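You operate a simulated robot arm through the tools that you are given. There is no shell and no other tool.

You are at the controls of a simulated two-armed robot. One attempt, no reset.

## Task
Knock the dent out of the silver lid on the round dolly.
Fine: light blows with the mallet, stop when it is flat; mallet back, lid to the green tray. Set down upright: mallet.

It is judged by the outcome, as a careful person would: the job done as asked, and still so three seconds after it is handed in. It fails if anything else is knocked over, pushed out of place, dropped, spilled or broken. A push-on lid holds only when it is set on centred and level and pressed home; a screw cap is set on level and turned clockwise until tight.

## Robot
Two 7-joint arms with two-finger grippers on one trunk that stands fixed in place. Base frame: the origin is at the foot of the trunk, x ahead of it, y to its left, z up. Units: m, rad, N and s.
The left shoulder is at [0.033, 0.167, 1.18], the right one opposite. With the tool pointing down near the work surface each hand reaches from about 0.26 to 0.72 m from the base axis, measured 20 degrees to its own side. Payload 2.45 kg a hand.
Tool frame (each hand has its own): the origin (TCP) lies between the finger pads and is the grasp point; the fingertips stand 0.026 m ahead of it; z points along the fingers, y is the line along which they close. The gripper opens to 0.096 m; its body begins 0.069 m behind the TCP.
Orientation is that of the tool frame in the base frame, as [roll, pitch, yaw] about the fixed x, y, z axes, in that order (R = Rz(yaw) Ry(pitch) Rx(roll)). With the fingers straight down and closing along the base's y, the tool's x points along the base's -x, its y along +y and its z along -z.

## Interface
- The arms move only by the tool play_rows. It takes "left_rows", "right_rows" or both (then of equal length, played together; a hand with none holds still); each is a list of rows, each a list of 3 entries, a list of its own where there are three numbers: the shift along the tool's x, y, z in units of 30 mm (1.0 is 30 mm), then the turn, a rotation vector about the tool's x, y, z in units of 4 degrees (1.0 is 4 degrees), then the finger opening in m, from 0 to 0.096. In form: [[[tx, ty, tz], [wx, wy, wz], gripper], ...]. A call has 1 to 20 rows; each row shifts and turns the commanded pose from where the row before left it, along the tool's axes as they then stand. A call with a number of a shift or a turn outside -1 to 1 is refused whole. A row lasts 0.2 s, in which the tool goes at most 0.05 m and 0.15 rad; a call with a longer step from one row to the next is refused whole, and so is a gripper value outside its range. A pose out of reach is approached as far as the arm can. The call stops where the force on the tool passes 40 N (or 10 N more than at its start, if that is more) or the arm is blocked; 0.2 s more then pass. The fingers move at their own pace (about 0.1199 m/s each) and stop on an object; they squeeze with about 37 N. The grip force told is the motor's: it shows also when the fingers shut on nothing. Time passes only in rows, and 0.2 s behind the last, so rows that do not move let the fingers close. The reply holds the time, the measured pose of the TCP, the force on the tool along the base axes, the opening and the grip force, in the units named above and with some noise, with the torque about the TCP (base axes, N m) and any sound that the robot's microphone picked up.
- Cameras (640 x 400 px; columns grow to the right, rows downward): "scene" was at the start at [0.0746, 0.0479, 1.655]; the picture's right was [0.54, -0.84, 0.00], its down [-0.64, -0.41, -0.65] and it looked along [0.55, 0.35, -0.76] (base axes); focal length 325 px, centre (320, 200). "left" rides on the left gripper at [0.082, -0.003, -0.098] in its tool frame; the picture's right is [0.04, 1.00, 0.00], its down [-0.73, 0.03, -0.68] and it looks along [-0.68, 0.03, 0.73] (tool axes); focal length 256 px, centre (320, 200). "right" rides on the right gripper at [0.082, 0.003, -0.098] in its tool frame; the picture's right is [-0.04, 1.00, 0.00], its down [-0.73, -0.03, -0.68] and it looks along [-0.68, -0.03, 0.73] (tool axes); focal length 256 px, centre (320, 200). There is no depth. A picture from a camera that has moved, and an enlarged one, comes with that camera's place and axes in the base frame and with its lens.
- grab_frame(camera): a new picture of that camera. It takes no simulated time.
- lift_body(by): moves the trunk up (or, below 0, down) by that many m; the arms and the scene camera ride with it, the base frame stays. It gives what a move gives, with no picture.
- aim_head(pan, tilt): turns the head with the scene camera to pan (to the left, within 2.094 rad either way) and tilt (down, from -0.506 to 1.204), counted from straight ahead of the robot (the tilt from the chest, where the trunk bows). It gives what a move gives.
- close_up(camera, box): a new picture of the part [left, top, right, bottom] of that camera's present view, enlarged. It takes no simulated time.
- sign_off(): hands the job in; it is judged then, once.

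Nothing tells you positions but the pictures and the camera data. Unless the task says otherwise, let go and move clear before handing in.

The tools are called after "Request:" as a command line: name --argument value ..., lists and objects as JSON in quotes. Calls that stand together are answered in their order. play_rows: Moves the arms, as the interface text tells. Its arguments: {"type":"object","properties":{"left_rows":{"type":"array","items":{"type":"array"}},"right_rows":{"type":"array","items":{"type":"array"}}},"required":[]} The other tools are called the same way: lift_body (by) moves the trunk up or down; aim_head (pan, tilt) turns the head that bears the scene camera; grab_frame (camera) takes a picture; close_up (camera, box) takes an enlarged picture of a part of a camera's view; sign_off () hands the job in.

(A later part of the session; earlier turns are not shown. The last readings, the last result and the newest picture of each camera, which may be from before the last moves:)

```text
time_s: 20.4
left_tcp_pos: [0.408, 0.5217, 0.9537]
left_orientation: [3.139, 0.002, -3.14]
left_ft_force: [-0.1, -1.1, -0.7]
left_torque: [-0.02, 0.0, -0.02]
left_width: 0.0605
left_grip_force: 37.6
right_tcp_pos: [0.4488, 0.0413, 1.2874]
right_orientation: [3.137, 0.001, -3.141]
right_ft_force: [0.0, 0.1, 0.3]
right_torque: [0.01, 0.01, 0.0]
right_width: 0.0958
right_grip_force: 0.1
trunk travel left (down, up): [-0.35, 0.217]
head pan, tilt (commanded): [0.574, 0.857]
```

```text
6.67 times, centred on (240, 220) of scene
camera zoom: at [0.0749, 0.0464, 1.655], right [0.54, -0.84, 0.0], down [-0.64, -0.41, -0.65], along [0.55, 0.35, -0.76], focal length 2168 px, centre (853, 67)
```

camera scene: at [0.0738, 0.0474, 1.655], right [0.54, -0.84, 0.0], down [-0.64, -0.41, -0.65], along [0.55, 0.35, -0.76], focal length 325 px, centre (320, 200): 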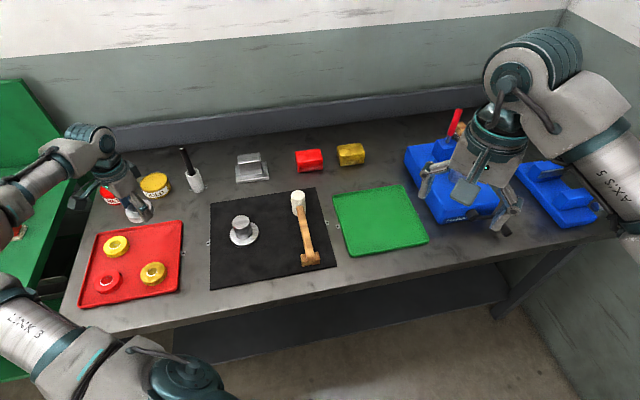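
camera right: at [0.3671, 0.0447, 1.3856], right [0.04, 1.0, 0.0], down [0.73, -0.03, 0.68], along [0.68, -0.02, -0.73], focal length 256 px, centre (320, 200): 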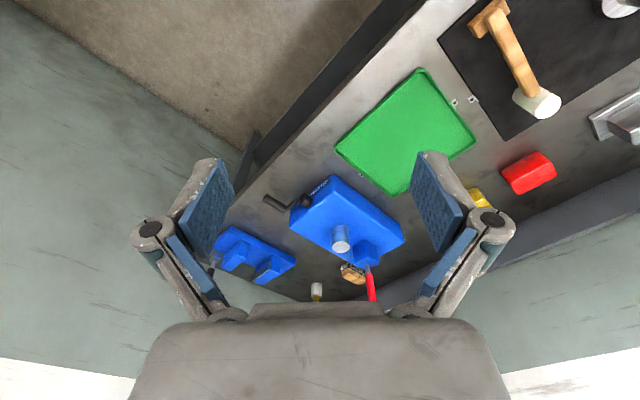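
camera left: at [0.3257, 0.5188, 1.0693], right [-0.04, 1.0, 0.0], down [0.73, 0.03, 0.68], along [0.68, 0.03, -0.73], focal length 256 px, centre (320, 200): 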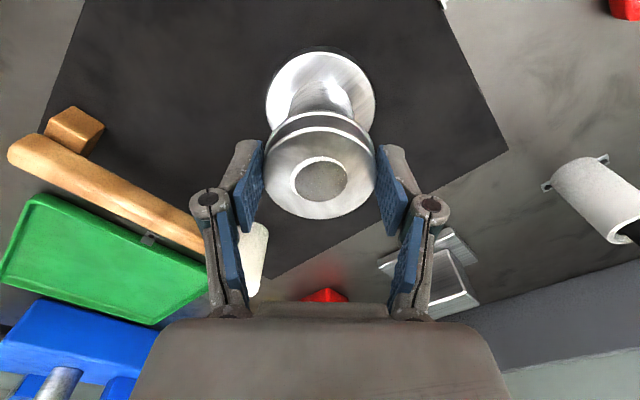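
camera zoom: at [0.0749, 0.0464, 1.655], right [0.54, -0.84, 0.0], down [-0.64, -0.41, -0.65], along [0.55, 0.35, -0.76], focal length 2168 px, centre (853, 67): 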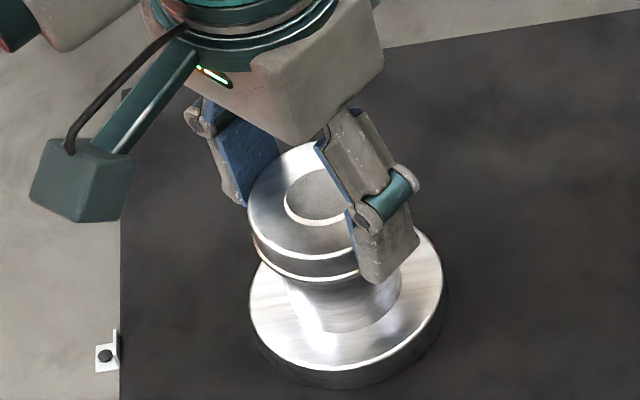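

The lid is passing down over the post with no side contact. Continuing with fine steps until it seats.

Request:
play_rows --left_rows '[[[0, 0, 0.08], [0, 0, 0], 0.05], [[0, 0, 0.08], [0, 0, 0], 0.05], [[0, 0, 0], [0, 0, 0], 0.05]]'

Request:
play_rows --left_rows '[[[0, 0, 0.06], [0, 0, 0], 0.05], [[0, 0, 0], [0, 0, 0], 0.05]]'

```text
time_s: 21.2
left_tcp_pos: [0.4083, 0.5237, 0.9499]
left_orientation: [3.136, 0.001, -3.139]
left_ft_force: [-0.2, -0.2, 0.2]
left_torque: [0.0, 0.01, -0.01]
left_width: 0.0608
left_grip_force: 37.2
right_tcp_pos: [0.4487, 0.0409, 1.2876]
right_orientation: [3.137, 0.0, -3.142]
right_ft_force: [0.1, -0.3, -0.6]
right_torque: [0.0, -0.01, 0.0]
right_width: 0.0961
right_grip_force: 0.0
trunk travel left (down, up): [-0.35, 0.217]
head pan, tilt (commanded): [0.574, 0.857]
```

```text
time_s: 21.8
left_tcp_pos: [0.4091, 0.5225, 0.9482]
left_orientation: [3.137, 0.002, -3.139]
left_ft_force: [0.4, 1.4, 5.3]
left_torque: [-0.03, 0.02, 0.01]
left_width: 0.0608
left_grip_force: 37.4
right_tcp_pos: [0.4477, 0.0413, 1.2869]
right_orientation: [3.138, 0.002, -3.141]
right_ft_force: [0.0, -0.5, -1.0]
right_torque: [0.02, 0.01, -0.02]
right_width: 0.0962
right_grip_force: 0.0
trunk travel left (down, up): [-0.35, 0.217]
head pan, tilt (commanded): [0.574, 0.857]
```

Contact at z 0.948 with almost no torque, so the lid is seated flat on the post, right where predicted. Releasing and backing straight up.

Request:
play_rows --left_rows '[[[0, 0, 0], [0, 0, 0], 0.063], [[0, 0, 0], [0, 0, 0], 0.075], [[0, 0, 0], [0, 0, 0], 0.09], [[0, 0, 0], [0, 0, 0], 0.094], [[0, 0, -0.3], [0, 0, 0], 0.094], [[0, 0, -0.8], [0, 0, 0], 0.094], [[0, 0, -0.9], [0, 0, 0], 0.094], [[0, 0, -0.9], [0, 0, 0], 0.094], [[0, 0, -0.9], [0, 0, 0], 0.094], [[0, 0, 0], [0, 0, 0], 0.094], [[0, 0, 0], [0, 0, 0], 0.094]]'

Request:
grab_frame --camera "left"

Request:
close_up --camera "scene" --box '[210, 190, 270, 250]'

```text
time_s: 24.2
left_tcp_pos: [0.4075, 0.5214, 1.0621]
left_orientation: [3.139, 0.001, -3.14]
left_ft_force: [-0.6, -0.2, 0.1]
left_torque: [0.01, 0.03, 0.02]
left_width: 0.0939
left_grip_force: 0.2
right_tcp_pos: [0.4487, 0.0401, 1.2881]
right_orientation: [3.139, 0.001, -3.141]
right_ft_force: [-0.6, 0.0, -0.2]
right_torque: [0.01, -0.01, 0.01]
right_width: 0.0959
right_grip_force: 0.0
trunk travel left (down, up): [-0.35, 0.217]
head pan, tilt (commanded): [0.574, 0.857]
```

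```text
taken
camera left: at [0.3258, 0.5182, 1.1605], right [-0.04, 1.0, 0.0], down [0.73, 0.03, 0.68], along [0.68, 0.03, -0.73], focal length 256 px, centre (320, 200)
```

left: 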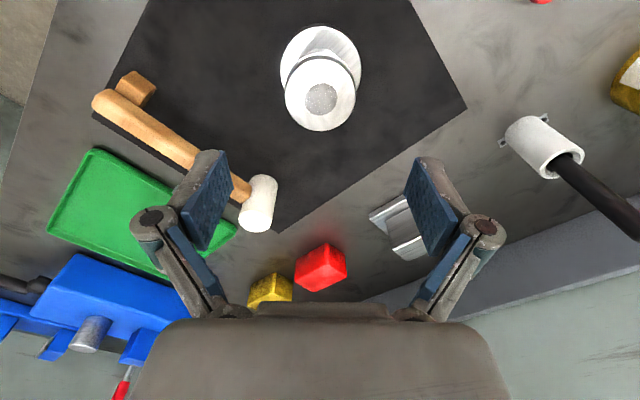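

```text
6.67 times, centred on (240, 220) of scene
camera zoom: at [0.0753, 0.0462, 1.655], right [0.54, -0.84, 0.0], down [-0.64, -0.41, -0.65], along [0.55, 0.35, -0.76], focal length 2168 px, centre (853, 67)
```

zoom: 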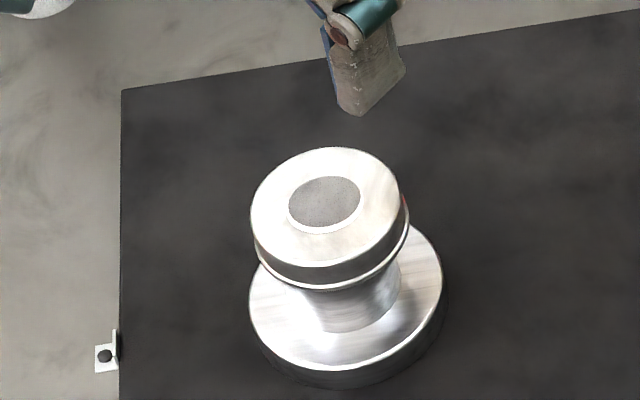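

The lid is sitting flat and centred on the dolly. Next I'll record the dent as a baseline and study the mallet and its rest.

Request:
close_up --camera "scene" --box '[230, 206, 254, 224]'

Request:
close_up --camera "left" --box '[272, 20, 372, 140]'

Request:
close_up --camera "right" --box '[440, 0, 600, 130]'

Request:
close_up --camera "scene" --box '[285, 183, 330, 228]'

Request:
close_up --camera "scene" --box '[285, 225, 330, 275]'

Request:
close_up --camera "left" --box '[80, 60, 300, 240]'

```text
16.00 times, centred on (242, 215) of scene
camera zoom: at [0.0753, 0.0462, 1.655], right [0.54, -0.84, 0.0], down [-0.64, -0.41, -0.65], along [0.55, 0.35, -0.76], focal length 5204 px, centre (1568, -40)
```

zoom: 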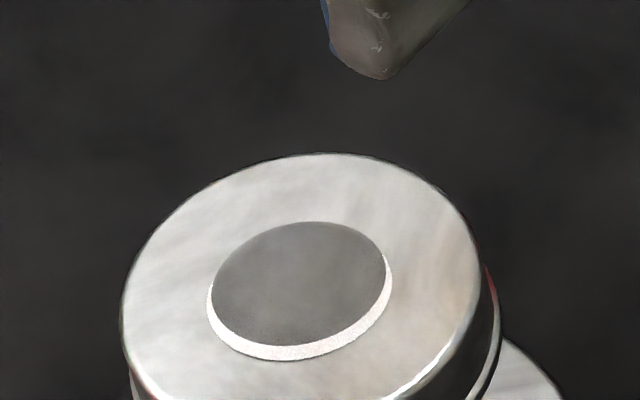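

```text
3.33 times, centred on (322, 80) of left
camera zoom: at [0.3258, 0.5182, 1.1605], right [-0.04, 1.0, 0.0], down [0.73, 0.03, 0.68], along [0.68, 0.03, -0.73], focal length 853 px, centre (313, 600)
```

zoom: 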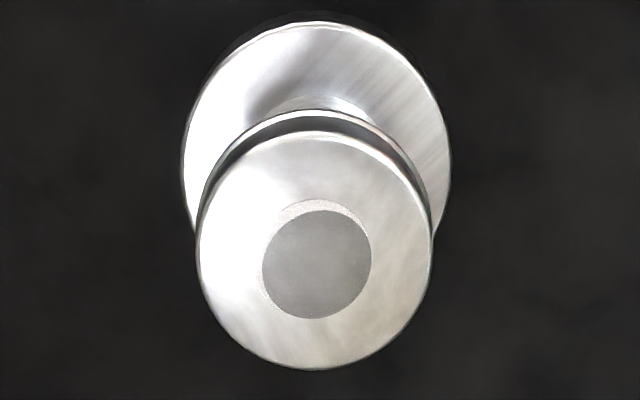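

```text
3.08 times, centred on (520, 65) of right
camera zoom: at [0.3673, 0.0448, 1.3855], right [0.04, 1.0, 0.0], down [0.73, -0.03, 0.68], along [0.68, -0.02, -0.73], focal length 788 px, centre (-295, 615)
```

zoom: 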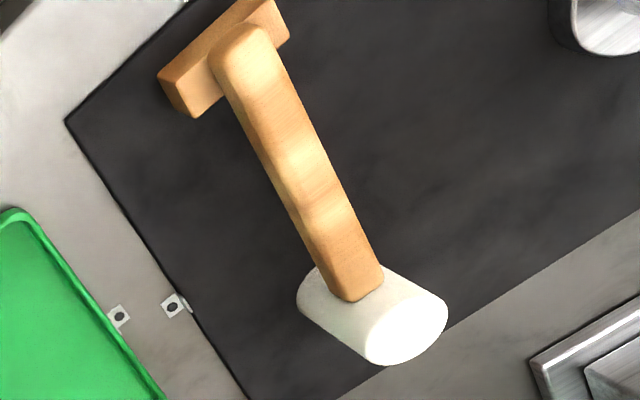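

```text
8.89 times, centred on (308, 206) of scene
camera zoom: at [0.0753, 0.0462, 1.655], right [0.54, -0.84, 0.0], down [-0.64, -0.41, -0.65], along [0.55, 0.35, -0.76], focal length 2891 px, centre (431, 151)
```

zoom: 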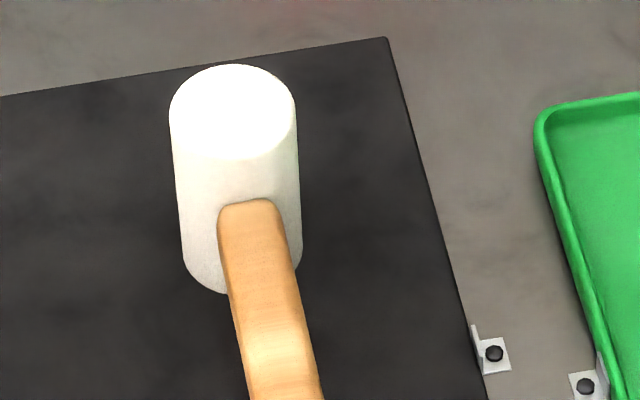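

```text
8.00 times, centred on (308, 250) of scene
camera zoom: at [0.0753, 0.0462, 1.655], right [0.54, -0.84, 0.0], down [-0.64, -0.41, -0.65], along [0.55, 0.35, -0.76], focal length 2602 px, centre (420, -200)
```

zoom: 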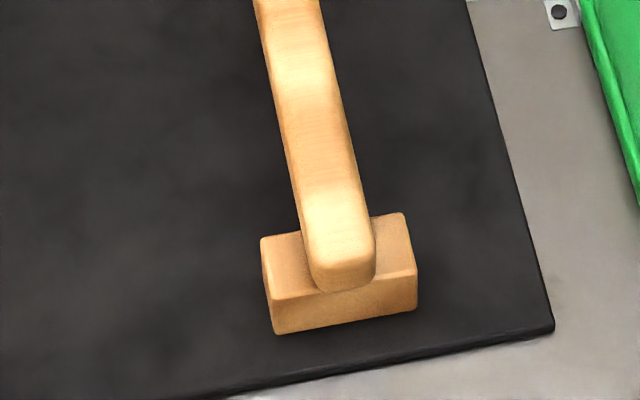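

```text
2.22 times, centred on (190, 150) of left
camera zoom: at [0.3258, 0.5182, 1.1605], right [-0.04, 1.0, 0.0], down [0.73, 0.03, 0.68], along [0.68, 0.03, -0.73], focal length 569 px, centre (609, 311)
```

zoom: 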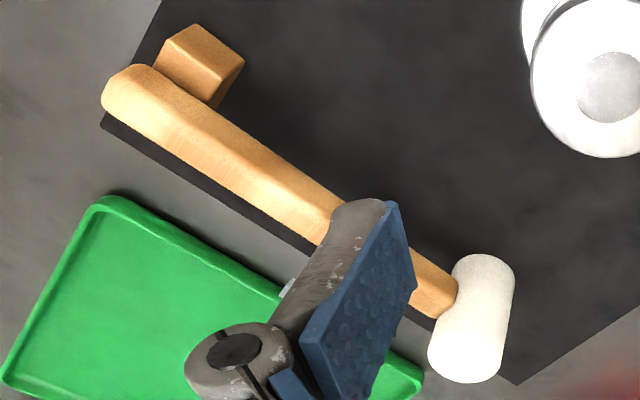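

The lid and dent are clear. The mallet stands on its head at about (0.575, 0.448), face up to z 0.938, with the handle running at 45° back to a wooden rest near (0.434, 0.308). I'll move above the handle and turn the hand 45° to straddle it.

Request:
play_rows --left_rows '[[[-0.83, -0.77, 0], [0, 0, 0], 0.07], [[-0.83, -0.77, 0], [0, 0, 0], 0.07], [[-0.83, -0.77, 0], [0, 0, 0], 0.07], [[-0.83, -0.77, 0], [0, 0, 0], 0.07], [[-0.83, -0.77, 0], [0, 0, 0], 0.07], [[0, 0, 0], [0, 0, -0.9375], 0.07], [[0, 0, 0], [0, 0, -0.9375], 0.07], [[0, 0, 0], [0, 0, -0.9375], 0.07], [[0, 0, 0], [0, 0, -0.9375], 0.07], [[0, 0, 0], [0, 0, -0.9375], 0.07], [[0, 0, 0], [0, 0, -0.9375], 0.07], [[0, 0, 0], [0, 0, -0.9375], 0.07], [[0, 0, 0], [0, 0, -0.9375], 0.07], [[0, 0, 0], [0, 0, -0.9375], 0.07], [[0, 0, 0], [0, 0, -0.9375], 0.07], [[0, 0, 0], [0, 0, -0.9375], 0.07], [[0, 0, 0], [0, 0, -0.9375], 0.07], [[0, 0, 0], [0, 0, 0], 0.07], [[0, 0, 0], [0, 0, 0], 0.07], [[0, 0, 0], [0, 0, 0], 0.07]]'

Request:
grab_frame --camera "left"

Request:
grab_frame --camera "scene"

Request:
grab_frame --camera "right"

```text
time_s: 28.4
left_tcp_pos: [0.5318, 0.4089, 1.0618]
left_orientation: [-3.141, 0.002, -2.354]
left_ft_force: [-0.1, -0.4, -0.6]
left_torque: [0.0, 0.0, 0.0]
left_width: 0.0701
left_grip_force: 0.1
right_tcp_pos: [0.4492, 0.0404, 1.2876]
right_orientation: [3.139, -0.001, -3.14]
right_ft_force: [-0.6, 0.4, 0.2]
right_torque: [-0.02, -0.02, 0.03]
right_width: 0.0959
right_grip_force: 0.0
trunk travel left (down, up): [-0.35, 0.217]
head pan, tilt (commanded): [0.574, 0.857]
```

```text
taken
camera left: at [0.4756, 0.3473, 1.1597], right [-0.74, 0.68, 0.0], down [0.5, 0.54, 0.68], along [0.46, 0.5, -0.73], focal length 256 px, centre (320, 200)
```

left: 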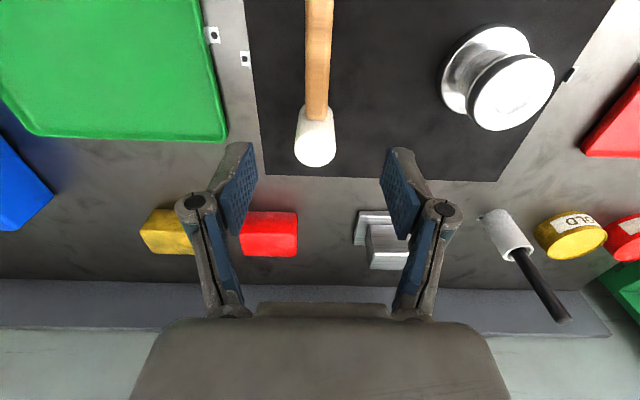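

```text
taken
camera scene: at [0.0762, 0.0452, 1.655], right [0.54, -0.84, 0.0], down [-0.64, -0.41, -0.65], along [0.55, 0.35, -0.76], focal length 325 px, centre (320, 200)
```

scene: 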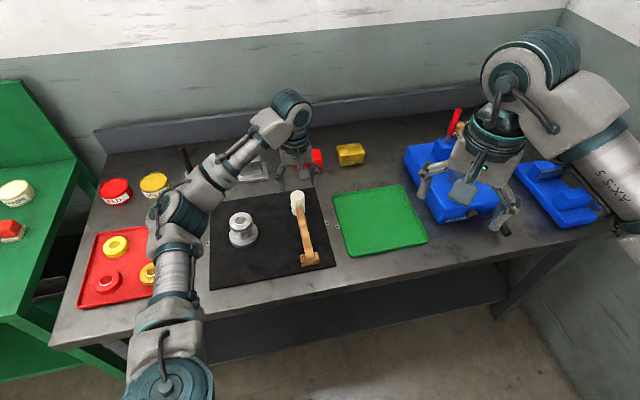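

```text
taken
camera right: at [0.367, 0.0447, 1.3856], right [0.04, 1.0, 0.0], down [0.73, -0.03, 0.68], along [0.68, -0.02, -0.73], focal length 256 px, centre (320, 200)
```

right: 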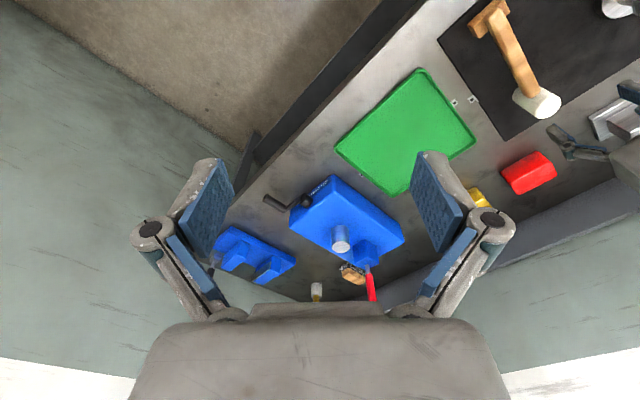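

The handle runs straight up the picture between the fingers, with the head about 54 mm ahead of the grip point. I'll lower around it.

Request:
play_rows --left_rows '[[[0.13, -0.05, 0.8], [0, 0, 0], 0.07], [[0, 0, 1], [0, 0, 0], 0.07], [[0, 0, 1], [0, 0, 0], 0.07], [[0, 0, 0.9], [0, 0, 0], 0.07], [[0, 0, 0.6], [0, 0, 0], 0.07], [[0, 0, 0], [0, 0, 0], 0.07], [[0, 0, 0], [0, 0, 0], 0.07]]'

Request:
grab_frame --camera "left"

Request:
close_up --camera "scene" --box '[250, 150, 350, 280]'

```text
time_s: 30.0
left_tcp_pos: [0.5324, 0.4046, 0.9327]
left_orientation: [-3.141, 0.002, -2.353]
left_ft_force: [-0.5, 1.6, 0.0]
left_torque: [-0.01, -0.01, -0.01]
left_width: 0.07
left_grip_force: 0.2
right_tcp_pos: [0.4476, 0.0404, 1.287]
right_orientation: [3.137, 0.002, -3.14]
right_ft_force: [-0.4, 0.6, 0.3]
right_torque: [0.03, -0.03, 0.03]
right_width: 0.0959
right_grip_force: 0.0
trunk travel left (down, up): [-0.35, 0.217]
head pan, tilt (commanded): [0.574, 0.857]
```

```text
taken
camera left: at [0.4761, 0.3445, 1.031], right [-0.74, 0.68, 0.0], down [0.5, 0.54, 0.68], along [0.46, 0.5, -0.73], focal length 256 px, centre (320, 200)
```

left: 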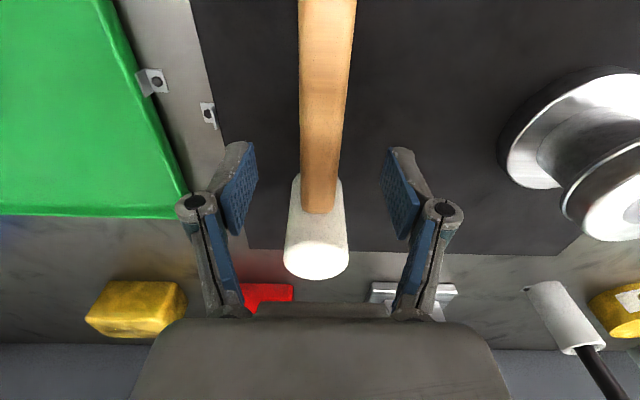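

```text
3.08 times, centred on (300, 215) of scene
camera zoom: at [0.0762, 0.0452, 1.655], right [0.54, -0.84, 0.0], down [-0.64, -0.41, -0.65], along [0.55, 0.35, -0.76], focal length 1001 px, centre (382, 154)
```

zoom: 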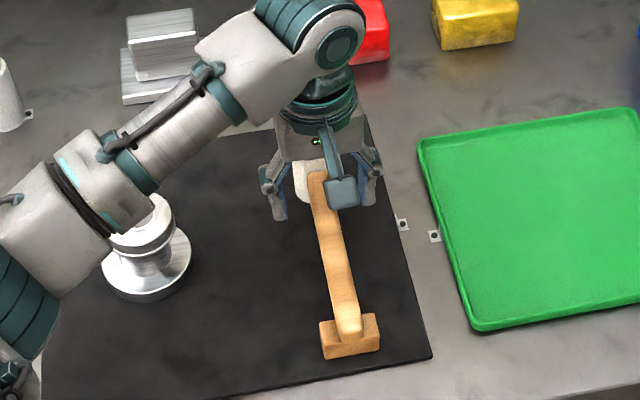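

The handle is centred between the fingers. I'll go down the last 27 mm and check force before closing.

Request:
play_rows --left_rows '[[[0, 0, 0.4], [0, 0, 0], 0.06], [[0, 0, 0.3], [0, 0, 0], 0.055], [[0, 0, 0.15], [0, 0, 0], 0.05], [[0, 0, 0], [0, 0, 0], 0.05], [[0, 0, 0], [0, 0, 0], 0.05]]'

Request:
grab_frame --camera "left"

Request:
close_up --camera "scene" --box '[270, 180, 340, 275]'

```text
time_s: 31.2
left_tcp_pos: [0.5302, 0.4037, 0.9076]
left_orientation: [-3.142, 0.003, -2.356]
left_ft_force: [-0.6, 0.7, 0.0]
left_torque: [-0.01, 0.01, 0.01]
left_width: 0.0499
left_grip_force: 0.0
right_tcp_pos: [0.4481, 0.0413, 1.2875]
right_orientation: [3.137, 0.0, 3.141]
right_ft_force: [0.2, -0.5, 0.2]
right_torque: [-0.01, -0.01, -0.03]
right_width: 0.0958
right_grip_force: 0.1
trunk travel left (down, up): [-0.35, 0.217]
head pan, tilt (commanded): [0.574, 0.857]
```

```text
taken
camera left: at [0.4753, 0.3437, 1.0052], right [-0.74, 0.68, 0.0], down [0.5, 0.54, 0.68], along [0.46, 0.5, -0.73], focal length 256 px, centre (320, 200)
```

left: 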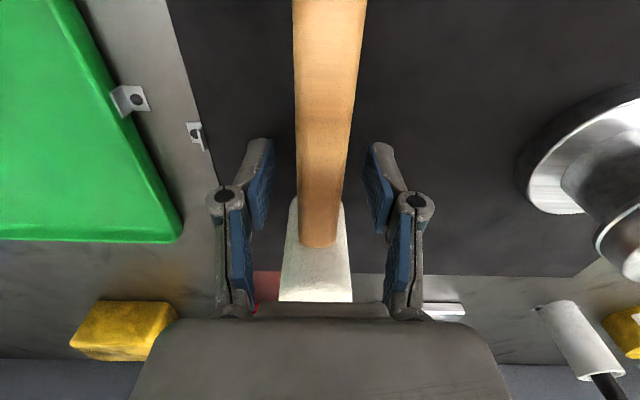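

```text
4.21 times, centred on (305, 228) of scene
camera zoom: at [0.0761, 0.0451, 1.655], right [0.54, -0.84, 0.0], down [-0.64, -0.41, -0.65], along [0.55, 0.35, -0.76], focal length 1370 px, centre (383, 84)
```

zoom: 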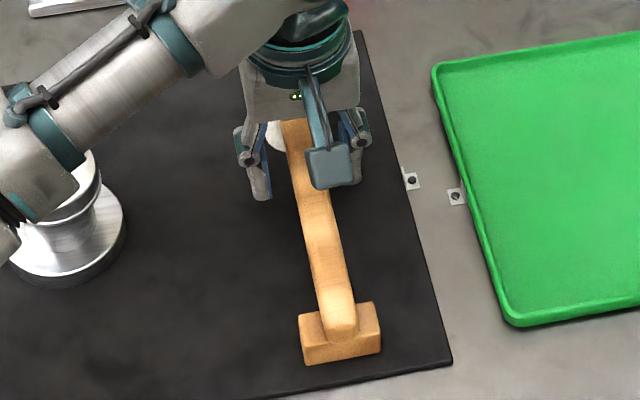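

The handle is centred with clearance below. Closing the grip on it.

Request:
play_rows --left_rows '[[[0, 0, 0], [0, 0, 0], 0.035], [[0, 0, 0], [0, 0, 0], 0.025], [[0, 0, 0], [0, 0, 0], 0.01], [[0, 0, 0], [0, 0, 0], 0.01], [[0, 0, 0], [0, 0, 0], 0.01]]'

Request:
grab_frame --camera "left"

```text
time_s: 32.4
left_tcp_pos: [0.5311, 0.4041, 0.9075]
left_orientation: [-3.141, 0.003, -2.355]
left_ft_force: [0.6, 0.4, 0.3]
left_torque: [-0.02, 0.01, -0.08]
left_width: 0.0206
left_grip_force: 37.3
right_tcp_pos: [0.4474, 0.0399, 1.2878]
right_orientation: [3.138, -0.001, 3.14]
right_ft_force: [1.0, 0.2, -0.3]
right_torque: [0.02, 0.01, -0.04]
right_width: 0.0962
right_grip_force: 0.0
trunk travel left (down, up): [-0.35, 0.217]
head pan, tilt (commanded): [0.574, 0.857]
```

```text
taken
camera left: at [0.4754, 0.3435, 1.0054], right [-0.74, 0.68, 0.0], down [0.5, 0.54, 0.68], along [0.46, 0.5, -0.73], focal length 256 px, centre (320, 200)
```

left: 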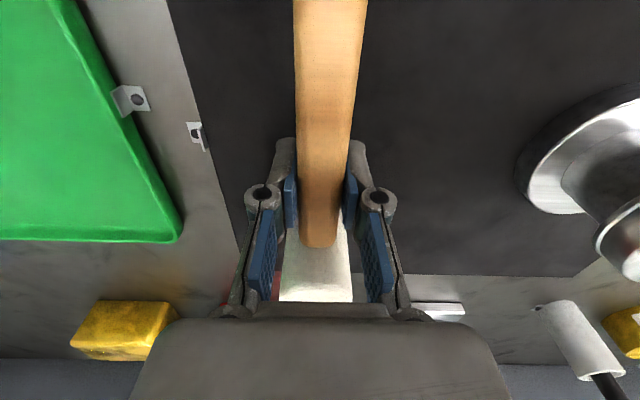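

I have a firm grip on the handle (20.6 mm, 37 N). I'll lift slowly and watch whether the rest block stays put.

Request:
play_rows --left_rows '[[[0, 0, -0.2], [0, 0, 0], 0.01], [[0, 0, -0.4], [0, 0, 0], 0.01], [[0, 0, -0.6], [0, 0, 0], 0.01], [[0, 0, -0.4], [0, 0, 0], 0.01], [[0, 0, 0], [0, 0, 0], 0.01], [[0, 0, 0], [0, 0, 0], 0.01]]'

Request:
grab_frame --camera "left"

Request:
close_up --camera "scene" --box '[250, 170, 350, 280]'

Request:
close_up --camera "right" --box '[440, 0, 640, 160]'

```text
time_s: 33.8
left_tcp_pos: [0.5298, 0.4046, 0.9553]
left_orientation: [3.141, 0.004, -2.355]
left_ft_force: [-0.4, -0.2, -2.8]
left_torque: [-0.02, 0.01, 0.02]
left_width: 0.0209
left_grip_force: 36.9
right_tcp_pos: [0.449, 0.0406, 1.2882]
right_orientation: [3.138, 0.0, -3.141]
right_ft_force: [0.3, 0.4, 0.0]
right_torque: [0.01, 0.03, -0.01]
right_width: 0.0961
right_grip_force: 0.0
trunk travel left (down, up): [-0.35, 0.217]
head pan, tilt (commanded): [0.574, 0.857]
```

```text
taken
camera left: at [0.4738, 0.3432, 1.0533], right [-0.74, 0.68, 0.0], down [0.5, 0.54, 0.68], along [0.46, 0.5, -0.73], focal length 256 px, centre (320, 200)
```

left: 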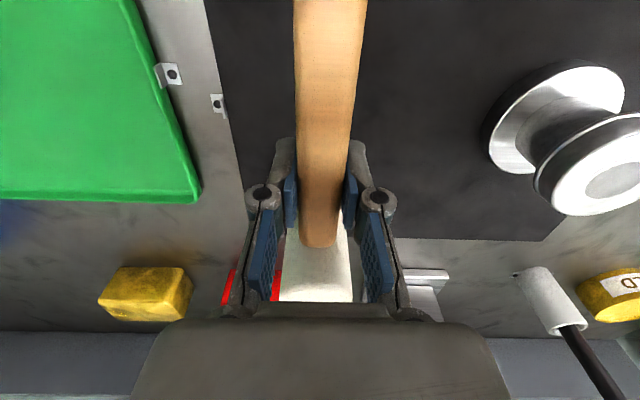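

```text
3.64 times, centred on (300, 225) of scene
camera zoom: at [0.0767, 0.0456, 1.6549], right [0.54, -0.84, 0.0], down [-0.64, -0.41, -0.65], along [0.55, 0.35, -0.76], focal length 1183 px, centre (393, 109)
```

zoom: 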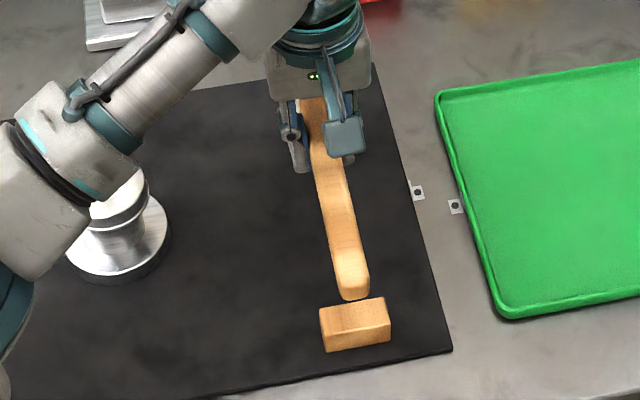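

```text
2.50 times, centred on (540, 80) of right
camera zoom: at [0.3673, 0.0448, 1.3856], right [0.04, 1.0, 0.0], down [0.73, -0.03, 0.68], along [0.68, -0.02, -0.73], focal length 640 px, centre (-230, 500)
```

zoom: 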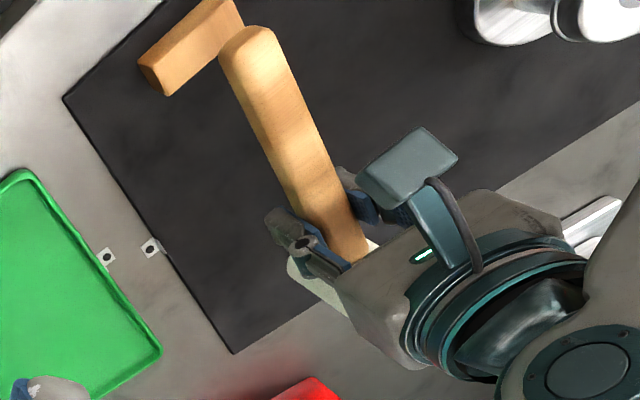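

The rest is a separate block and stays in place; the mallet weighs about 0.27 kg and is balanced in the grip. I'll raise it and carry the head over the lid at about (0.412, 0.523).

Request:
play_rows --left_rows '[[[0, 0, -0.7], [0, 0, 0], 0.01], [[0, 0, -0.8], [0, 0, 0], 0.01], [[0, 0, -0.7], [0, 0, 0], 0.01], [[0.14, 0.4, 0], [0, 0, 0], 0.01], [[0.28, 0.8, 0], [0, 0, 0], 0.01], [[0.28, 0.8, 0], [0, 0, 0], 0.01], [[0.28, 0.8, 0], [0, 0, 0], 0.01], [[0.28, 0.8, 0], [0, 0, 0], 0.01], [[0.28, 0.8, 0], [0, 0, 0], 0.01], [[0.28, 0.8, 0], [0, 0, 0], 0.01], [[0.14, 0.37, 0], [0, 0, 0], 0.01], [[0, 0, 0], [0, 0, 0], 0.01], [[0, 0, 0], [0, 0, 0], 0.01], [[0, 0, 0], [0, 0, 0], 0.01]]'

Request:
grab_frame --camera "left"

Request:
grab_frame --camera "scene"

Request:
close_up --camera "scene" --box '[200, 160, 290, 260]'

```text
time_s: 36.8
left_tcp_pos: [0.3699, 0.4793, 1.0216]
left_orientation: [3.14, 0.004, -2.354]
left_ft_force: [-0.7, 1.0, -3.0]
left_torque: [-0.02, 0.0, 0.01]
left_width: 0.0205
left_grip_force: 36.7
right_tcp_pos: [0.448, 0.0408, 1.2874]
right_orientation: [3.138, -0.001, -3.141]
right_ft_force: [0.4, -1.0, 0.6]
right_torque: [0.01, -0.02, 0.0]
right_width: 0.0961
right_grip_force: 0.0
trunk travel left (down, up): [-0.35, 0.217]
head pan, tilt (commanded): [0.574, 0.857]
```

```text
taken
camera left: at [0.3145, 0.4195, 1.1201], right [-0.74, 0.68, 0.0], down [0.5, 0.54, 0.68], along [0.46, 0.5, -0.73], focal length 256 px, centre (320, 200)
```

left: 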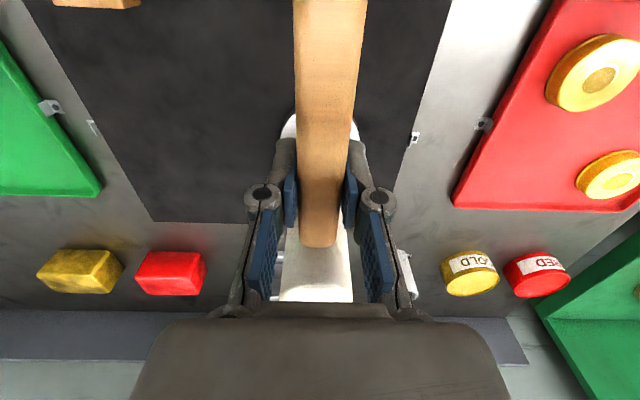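

```text
taken
camera scene: at [0.075, 0.0467, 1.6549], right [0.54, -0.84, 0.0], down [-0.64, -0.41, -0.65], along [0.55, 0.35, -0.76], focal length 325 px, centre (320, 200)
```

scene: 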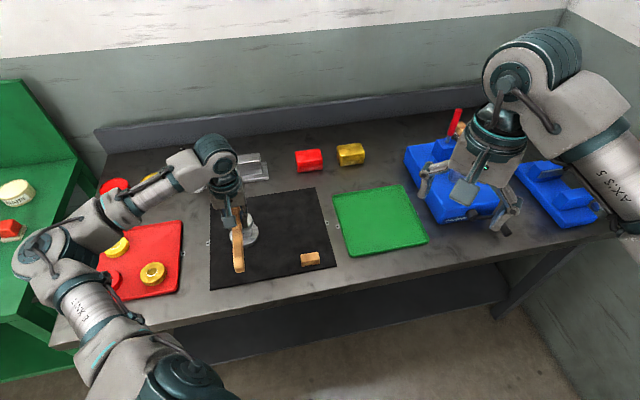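

```text
4.00 times, centred on (245, 210) of scene
camera zoom: at [0.075, 0.0467, 1.6549], right [0.54, -0.84, 0.0], down [-0.64, -0.41, -0.65], along [0.55, 0.35, -0.76], focal length 1301 px, centre (620, 160)
```

zoom: 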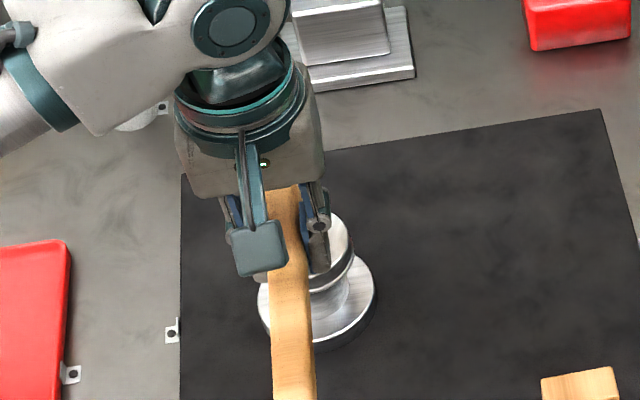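

The gripper hides the head from the scene camera, so I'll use the idle right arm as a side-view camera. Turning the right hand to look left toward the dolly, staying high and clear.

Request:
play_rows --right_rows '[[[0, 0, 0], [0, 0, -1], 0.03], [[0, 0, 0], [0, 0, -1], 0.03], [[0, 0, 0], [0, 0, -1], 0.03], [[0, 0, 0], [0, 0, -1], 0.03], [[0, 0, 0], [0, 0, -1], 0.03], [[0, 0, 0], [0, 0, -1], 0.03], [[0, 0, 0], [0, 0, -1], 0.03], [[0, 0, 0], [0, 0, -1], 0.03], [[0, 0, 0], [0, 0, -1], 0.03], [[0, 0, 0], [0, 0, -1], 0.03], [[0, 0, 0], [0, 0, -1], 0.03], [[0, 0, 0], [0, 0, -1], 0.03], [[0, 0, 0], [0, 0, -1], 0.03], [[0, 0, 0], [0, 0, -1], 0.03], [[0, 0, 0], [0, 0, -1], 0.03], [[0, 0, 0], [0, 0, -1], 0.03], [[0, 0, 0], [0, 0, -1], 0.03], [[0, 0, 0], [0, 0, -1], 0.03], [[0, 0, 0], [0, 0, -1], 0.03], [[0, 0, 0], [0, 0, -1], 0.03]]'

Request:
grab_frame --camera "right"

Request:
grab_frame --camera "scene"

```text
time_s: 41.0
left_tcp_pos: [0.3688, 0.4799, 1.0227]
left_orientation: [3.14, 0.004, -2.354]
left_ft_force: [-0.3, -0.9, -3.1]
left_torque: [-0.01, -0.02, 0.02]
left_width: 0.0208
left_grip_force: 37.0
right_tcp_pos: [0.386, 0.0409, 1.2583]
right_orientation: [-3.14, 0.005, -1.747]
right_ft_force: [-0.4, -0.2, 0.6]
right_torque: [-0.01, -0.01, -0.02]
right_width: 0.03
right_grip_force: 0.1
right hand out of reach, approached as far as the arm can: row 17, 18, 19, 20
trunk travel left (down, up): [-0.35, 0.217]
head pan, tilt (commanded): [0.574, 0.857]
```

```text
taken
camera right: at [0.3698, -0.0381, 1.3568], right [-0.98, 0.21, 0.0], down [0.16, 0.71, 0.68], along [0.15, 0.67, -0.73], focal length 256 px, centre (320, 200)
```

right: 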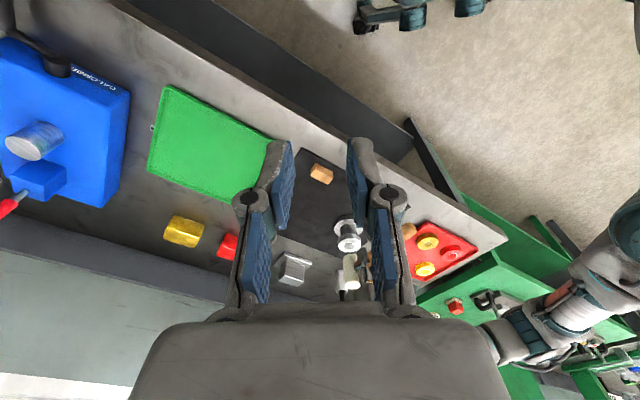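

```text
taken
camera scene: at [0.0746, 0.0465, 1.655], right [0.54, -0.84, 0.0], down [-0.64, -0.41, -0.65], along [0.55, 0.35, -0.76], focal length 325 px, centre (320, 200)
```

scene: 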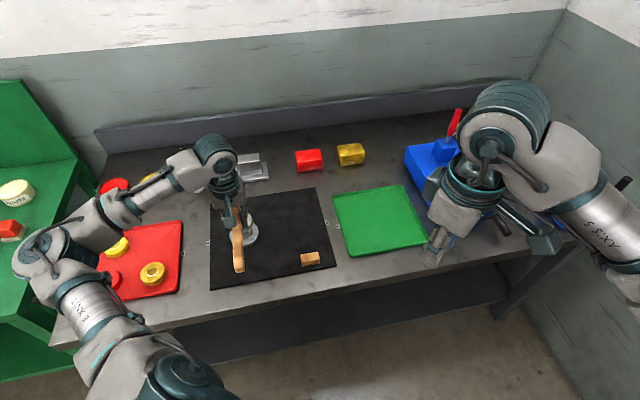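

The right camera now sees the dolly, lid and mallet head between its fingers. Zooming in.

Request:
close_up --camera "right" --box '[310, 200, 390, 300]'

Request:
close_up --camera "right" --box '[325, 210, 375, 250]'

```text
4.00 times, centred on (350, 250) of right
camera zoom: at [0.3698, -0.0381, 1.3568], right [-0.98, 0.21, 0.0], down [0.16, 0.71, 0.68], along [0.15, 0.67, -0.73], focal length 1024 px, centre (200, 0)
```

zoom: 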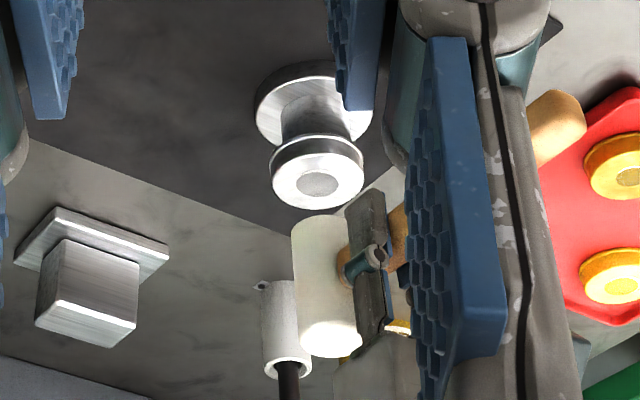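

```text
10.00 times, centred on (350, 230) of right
camera zoom: at [0.3698, -0.0381, 1.3568], right [-0.98, 0.21, 0.0], down [0.16, 0.71, 0.68], along [0.15, 0.67, -0.73], focal length 2560 px, centre (20, -100)
```

zoom: 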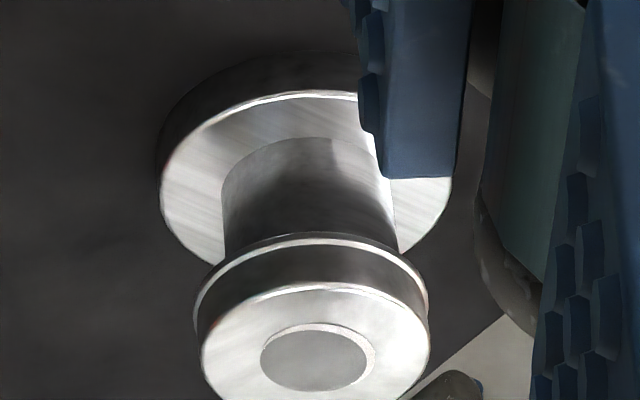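

The right camera gives a good view: the head centre (≈0.412, 0.519) and lid centre (≈0.411, 0.519) agree within about 2 mm. I'll take a baseline close-up of the dent, then lower the mallet to just above it.

Request:
close_up --camera "right" --box '[334, 230, 366, 256]'

Request:
play_rows --left_rows '[[[0, 0, 0.3], [0, 0, 0], 0.01], [[0, 0, 0.3], [0, 0, 0], 0.01], [[0, 0, 0.3], [0, 0, 0], 0.01], [[0, 0, 0], [0, 0, 0], 0.01], [[0, 0, 0], [0, 0, 0], 0.01]]'

Request:
close_up --camera "right" --box '[310, 200, 390, 300]'

```text
15.38 times, centred on (350, 243) of right
camera zoom: at [0.3698, -0.0381, 1.3568], right [-0.98, 0.21, 0.0], down [0.16, 0.71, 0.68], along [0.15, 0.67, -0.73], focal length 3938 px, centre (-142, -462)
```

zoom: 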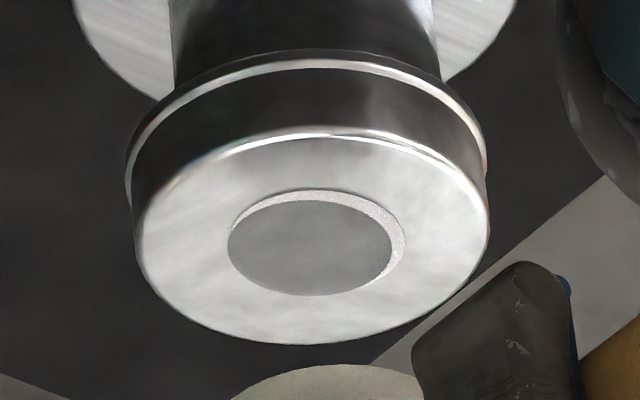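

```text
time_s: 42.2
left_tcp_pos: [0.37, 0.4799, 0.9954]
left_orientation: [3.141, 0.003, -2.355]
left_ft_force: [0.2, 0.1, -3.3]
left_torque: [0.0, -0.02, -0.01]
left_width: 0.0208
left_grip_force: 36.9
right_tcp_pos: [0.3878, 0.0411, 1.2594]
right_orientation: [3.141, 0.004, -1.748]
right_ft_force: [-0.2, 0.7, -0.2]
right_torque: [0.01, -0.03, -0.03]
right_width: 0.0299
right_grip_force: 0.0
trunk travel left (down, up): [-0.35, 0.217]
head pan, tilt (commanded): [0.574, 0.857]
```

```text
4.00 times, centred on (350, 250) of right
camera zoom: at [0.3701, -0.0379, 1.3567], right [-0.98, 0.22, 0.0], down [0.16, 0.71, 0.68], along [0.15, 0.67, -0.73], focal length 1024 px, centre (200, 0)
```

zoom: 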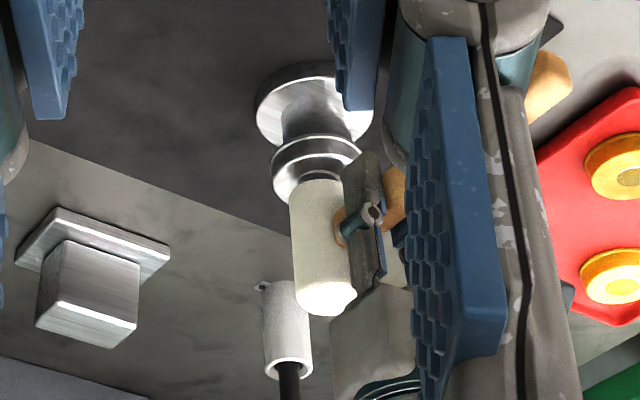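

The head hangs about 12 mm above the dent. I'll feel for first contact with very small steps so I know the exact height.

Request:
play_rows --left_rows '[[[0, 0, 0.08], [0, 0, 0], 0.01], [[0, 0, 0.08], [0, 0, 0], 0.01], [[0, 0, 0.08], [0, 0, 0], 0.01], [[0, 0, 0], [0, 0, 0], 0.01]]'

Request:
close_up --camera "right" --box '[334, 230, 366, 256]'

```text
time_s: 43.2
left_tcp_pos: [0.3709, 0.4802, 0.9876]
left_orientation: [-3.141, 0.005, -2.354]
left_ft_force: [0.5, 0.2, -3.7]
left_torque: [0.02, 0.01, 0.01]
left_width: 0.0208
left_grip_force: 37.3
right_tcp_pos: [0.3876, 0.0407, 1.2591]
right_orientation: [-3.141, 0.005, -1.748]
right_ft_force: [0.3, 0.1, -0.8]
right_torque: [-0.01, -0.05, -0.05]
right_width: 0.0301
right_grip_force: 0.0
trunk travel left (down, up): [-0.35, 0.217]
head pan, tilt (commanded): [0.574, 0.857]
```

```text
15.38 times, centred on (350, 243) of right
camera zoom: at [0.3701, -0.038, 1.3567], right [-0.98, 0.22, 0.0], down [0.16, 0.71, 0.68], along [0.15, 0.67, -0.73], focal length 3938 px, centre (-142, -462)
```

zoom: 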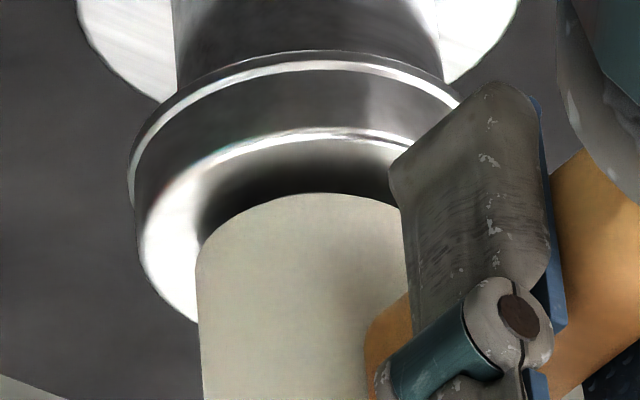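

About 4 mm gap remains by the picture. Continuing to feel down in 1.5 mm steps.

Request:
play_rows --left_rows '[[[0, 0, 0.05], [0, 0, 0], 0.01], [[0, 0, 0.05], [0, 0, 0], 0.01], [[0, 0, 0], [0, 0, 0], 0.01]]'

Request:
play_rows --left_rows '[[[0, 0, 0.05], [0, 0, 0], 0.01], [[0, 0, 0], [0, 0, 0], 0.01]]'

Request:
close_up --camera "right" --box '[334, 230, 366, 256]'

```text
time_s: 44.0
left_tcp_pos: [0.3706, 0.4804, 0.9847]
left_orientation: [3.142, 0.003, -2.356]
left_ft_force: [-0.7, 0.2, -2.8]
left_torque: [-0.03, 0.03, 0.01]
left_width: 0.0209
left_grip_force: 36.7
right_tcp_pos: [0.3874, 0.0418, 1.2595]
right_orientation: [3.141, 0.006, -1.749]
right_ft_force: [-0.3, -0.6, 0.2]
right_torque: [0.0, 0.01, -0.05]
right_width: 0.0303
right_grip_force: 0.0
trunk travel left (down, up): [-0.35, 0.217]
head pan, tilt (commanded): [0.574, 0.857]
```

```text
time_s: 44.6
left_tcp_pos: [0.3709, 0.4799, 0.9826]
left_orientation: [-3.14, 0.003, -2.353]
left_ft_force: [-0.3, -0.2, -2.3]
left_torque: [0.02, 0.02, -0.01]
left_width: 0.0208
left_grip_force: 36.7
right_tcp_pos: [0.3874, 0.0419, 1.259]
right_orientation: [3.14, 0.005, -1.746]
right_ft_force: [0.2, -0.2, 0.1]
right_torque: [0.01, -0.02, 0.0]
right_width: 0.0297
right_grip_force: 0.1
trunk travel left (down, up): [-0.35, 0.217]
head pan, tilt (commanded): [0.574, 0.857]
```

```text
15.38 times, centred on (350, 243) of right
camera zoom: at [0.3702, -0.0379, 1.3567], right [-0.98, 0.22, 0.0], down [0.16, 0.71, 0.68], along [0.15, 0.67, -0.73], focal length 3938 px, centre (-142, -462)
```

zoom: 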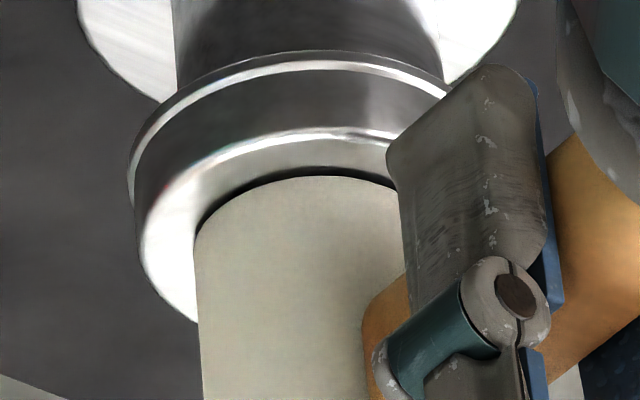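

Nearly touching. One more 1 mm step at a time.

Request:
play_rows --left_rows '[[[0, 0, 0.035], [0, 0, 0], 0.01], [[0, 0, 0], [0, 0, 0], 0.01]]'

Request:
play_rows --left_rows '[[[0, 0, 0], [0, 0, 0], 0.01]]'

```text
time_s: 45.2
left_tcp_pos: [0.3706, 0.4816, 0.9814]
left_orientation: [-3.14, 0.003, -2.354]
left_ft_force: [-0.9, 0.2, -3.0]
left_torque: [-0.02, -0.01, 0.01]
left_width: 0.0208
left_grip_force: 36.8
right_tcp_pos: [0.387, 0.0419, 1.2593]
right_orientation: [3.141, 0.006, -1.749]
right_ft_force: [0.6, -0.2, 0.1]
right_torque: [0.03, 0.01, -0.02]
right_width: 0.0302
right_grip_force: 0.1
trunk travel left (down, up): [-0.35, 0.217]
head pan, tilt (commanded): [0.574, 0.857]
```

```text
time_s: 45.6
left_tcp_pos: [0.3709, 0.4812, 0.9825]
left_orientation: [3.14, 0.004, -2.355]
left_ft_force: [0.5, -0.3, -2.9]
left_torque: [-0.01, 0.0, 0.02]
left_width: 0.0209
left_grip_force: 36.9
right_tcp_pos: [0.3872, 0.0417, 1.259]
right_orientation: [3.14, 0.005, -1.749]
right_ft_force: [-0.1, 0.4, 0.7]
right_torque: [0.01, 0.02, 0.05]
right_width: 0.03
right_grip_force: 0.0
trunk travel left (down, up): [-0.35, 0.217]
head pan, tilt (commanded): [0.574, 0.857]
```

Still no contact (force is just the mallet's weight). Two more 1 mm steps.

Request:
play_rows --left_rows '[[[0, 0, 0.035], [0, 0, 0], 0.01], [[0, 0, 0], [0, 0, 0], 0.01]]'

Request:
play_rows --left_rows '[[[0, 0, 0.035], [0, 0, 0], 0.01], [[0, 0, 0], [0, 0, 0], 0.01]]'

Request:
close_up --camera "right" --box '[334, 230, 366, 256]'

```text
time_s: 46.2
left_tcp_pos: [0.3703, 0.4791, 0.9817]
left_orientation: [3.141, 0.005, -2.355]
left_ft_force: [-0.5, 0.3, 4.5]
left_torque: [0.32, -0.3, 0.0]
left_width: 0.021
left_grip_force: 37.7
right_tcp_pos: [0.3863, 0.0411, 1.2592]
right_orientation: [-3.139, 0.005, -1.748]
right_ft_force: [0.0, 0.3, 0.2]
right_torque: [0.01, 0.01, 0.01]
right_width: 0.0297
right_grip_force: 0.1
trunk travel left (down, up): [-0.35, 0.217]
head pan, tilt (commanded): [0.574, 0.857]
```

```text
time_s: 46.8
left_tcp_pos: [0.3711, 0.4802, 0.9805]
left_orientation: [-3.14, 0.006, -2.355]
left_ft_force: [0.3, 1.7, 14.2]
left_torque: [0.79, -0.67, 0.01]
left_width: 0.0209
left_grip_force: 36.8
right_tcp_pos: [0.3863, 0.0398, 1.2593]
right_orientation: [-3.141, 0.004, -1.748]
right_ft_force: [-0.5, 0.4, -0.8]
right_torque: [-0.04, 0.01, 0.0]
right_width: 0.0301
right_grip_force: 0.0
trunk travel left (down, up): [-0.35, 0.217]
head pan, tilt (commanded): [0.574, 0.857]
```

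```text
15.38 times, centred on (350, 243) of right
camera zoom: at [0.3691, -0.0393, 1.3571], right [-0.98, 0.22, 0.0], down [0.16, 0.71, 0.68], along [0.15, 0.67, -0.73], focal length 3938 px, centre (-142, -462)
```

zoom: 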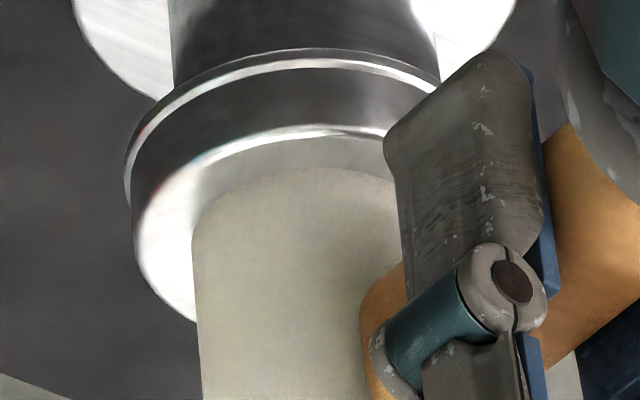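

Contact found at TCP z ≈ 0.982, with the force acting 61 mm out at the head centre as intended. I'll raise the mallet and look at the dent before the first real tap.

Request:
play_rows --left_rows '[[[0, 0, -0.5], [0, 0, 0], 0.01], [[0, 0, -0.8], [0, 0, 0], 0.01], [[0, 0, 0], [0, 0, 0], 0.01], [[0, 0, 0], [0, 0, 0], 0.01]]'

Request:
close_up --camera "right" --box '[334, 230, 366, 256]'

```text
time_s: 47.8
left_tcp_pos: [0.3725, 0.4807, 1.0195]
left_orientation: [3.14, 0.004, -2.355]
left_ft_force: [0.2, -0.4, -3.4]
left_torque: [0.01, 0.03, -0.01]
left_width: 0.021
left_grip_force: 37.1
right_tcp_pos: [0.3875, 0.0414, 1.2596]
right_orientation: [3.141, 0.006, -1.748]
right_ft_force: [0.2, 0.0, 0.0]
right_torque: [-0.03, 0.0, 0.02]
right_width: 0.03
right_grip_force: 0.2
trunk travel left (down, up): [-0.35, 0.217]
head pan, tilt (commanded): [0.574, 0.857]
```

```text
15.38 times, centred on (350, 243) of right
camera zoom: at [0.3704, -0.0384, 1.3566], right [-0.98, 0.22, 0.0], down [0.16, 0.71, 0.68], along [0.15, 0.67, -0.73], focal length 3938 px, centre (-142, -462)
```

zoom: 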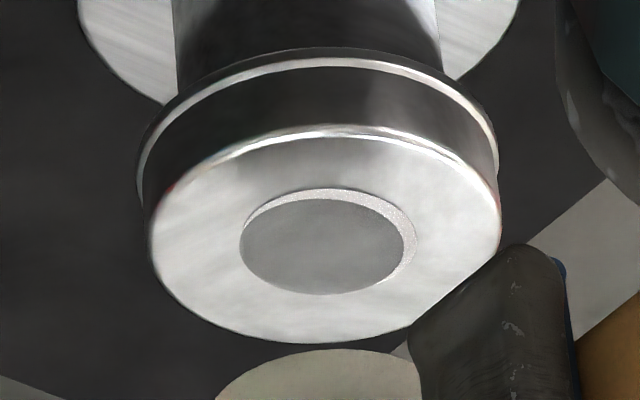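

The dent is unchanged and the lid shifted about 3 mm on the post, still fully supported. Now a first light tap: a short 21 mm drop at about 0.1 m/s, then straight back up.

Request:
play_rows --left_rows '[[[0.06, 0.06, 0.6], [0, 0, 0], 0.01], [[0, 0, 0], [0, 0, 0], 0.01], [[0, 0, 0.7], [0, 0, 0], 0.01], [[0, 0, -0.7], [0, 0, 0], 0.01], [[0, 0, -0.6], [0, 0, 0], 0.01], [[0, 0, 0], [0, 0, 0], 0.01], [[0, 0, 0], [0, 0, 0], 0.01]]'

Request:
close_up --camera "right" --box '[334, 230, 366, 256]'

```text
time_s: 49.4
left_tcp_pos: [0.3704, 0.4801, 1.0188]
left_orientation: [3.141, 0.004, -2.354]
left_ft_force: [-0.6, 0.8, -3.5]
left_torque: [0.01, 0.0, 0.04]
left_width: 0.0208
left_grip_force: 36.7
right_tcp_pos: [0.3865, 0.0415, 1.2596]
right_orientation: [3.14, 0.006, -1.75]
right_ft_force: [0.4, 1.3, -0.1]
right_torque: [0.0, 0.01, 0.0]
right_width: 0.03
right_grip_force: 0.0
trunk travel left (down, up): [-0.35, 0.217]
head pan, tilt (commanded): [0.574, 0.857]
```

```text
15.38 times, centred on (350, 243) of right
camera zoom: at [0.3702, -0.038, 1.3567], right [-0.98, 0.22, 0.0], down [0.16, 0.71, 0.68], along [0.15, 0.67, -0.73], focal length 3938 px, centre (-142, -462)
```

zoom: 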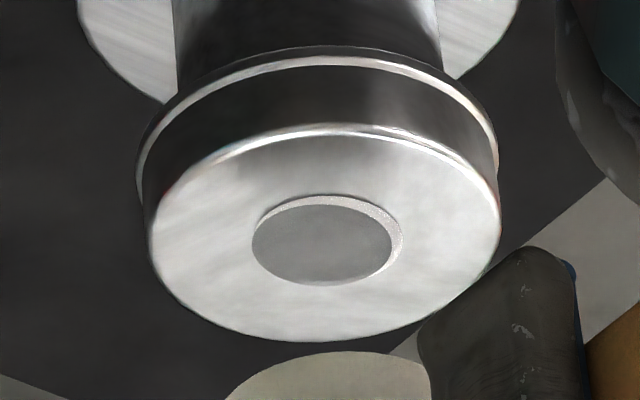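

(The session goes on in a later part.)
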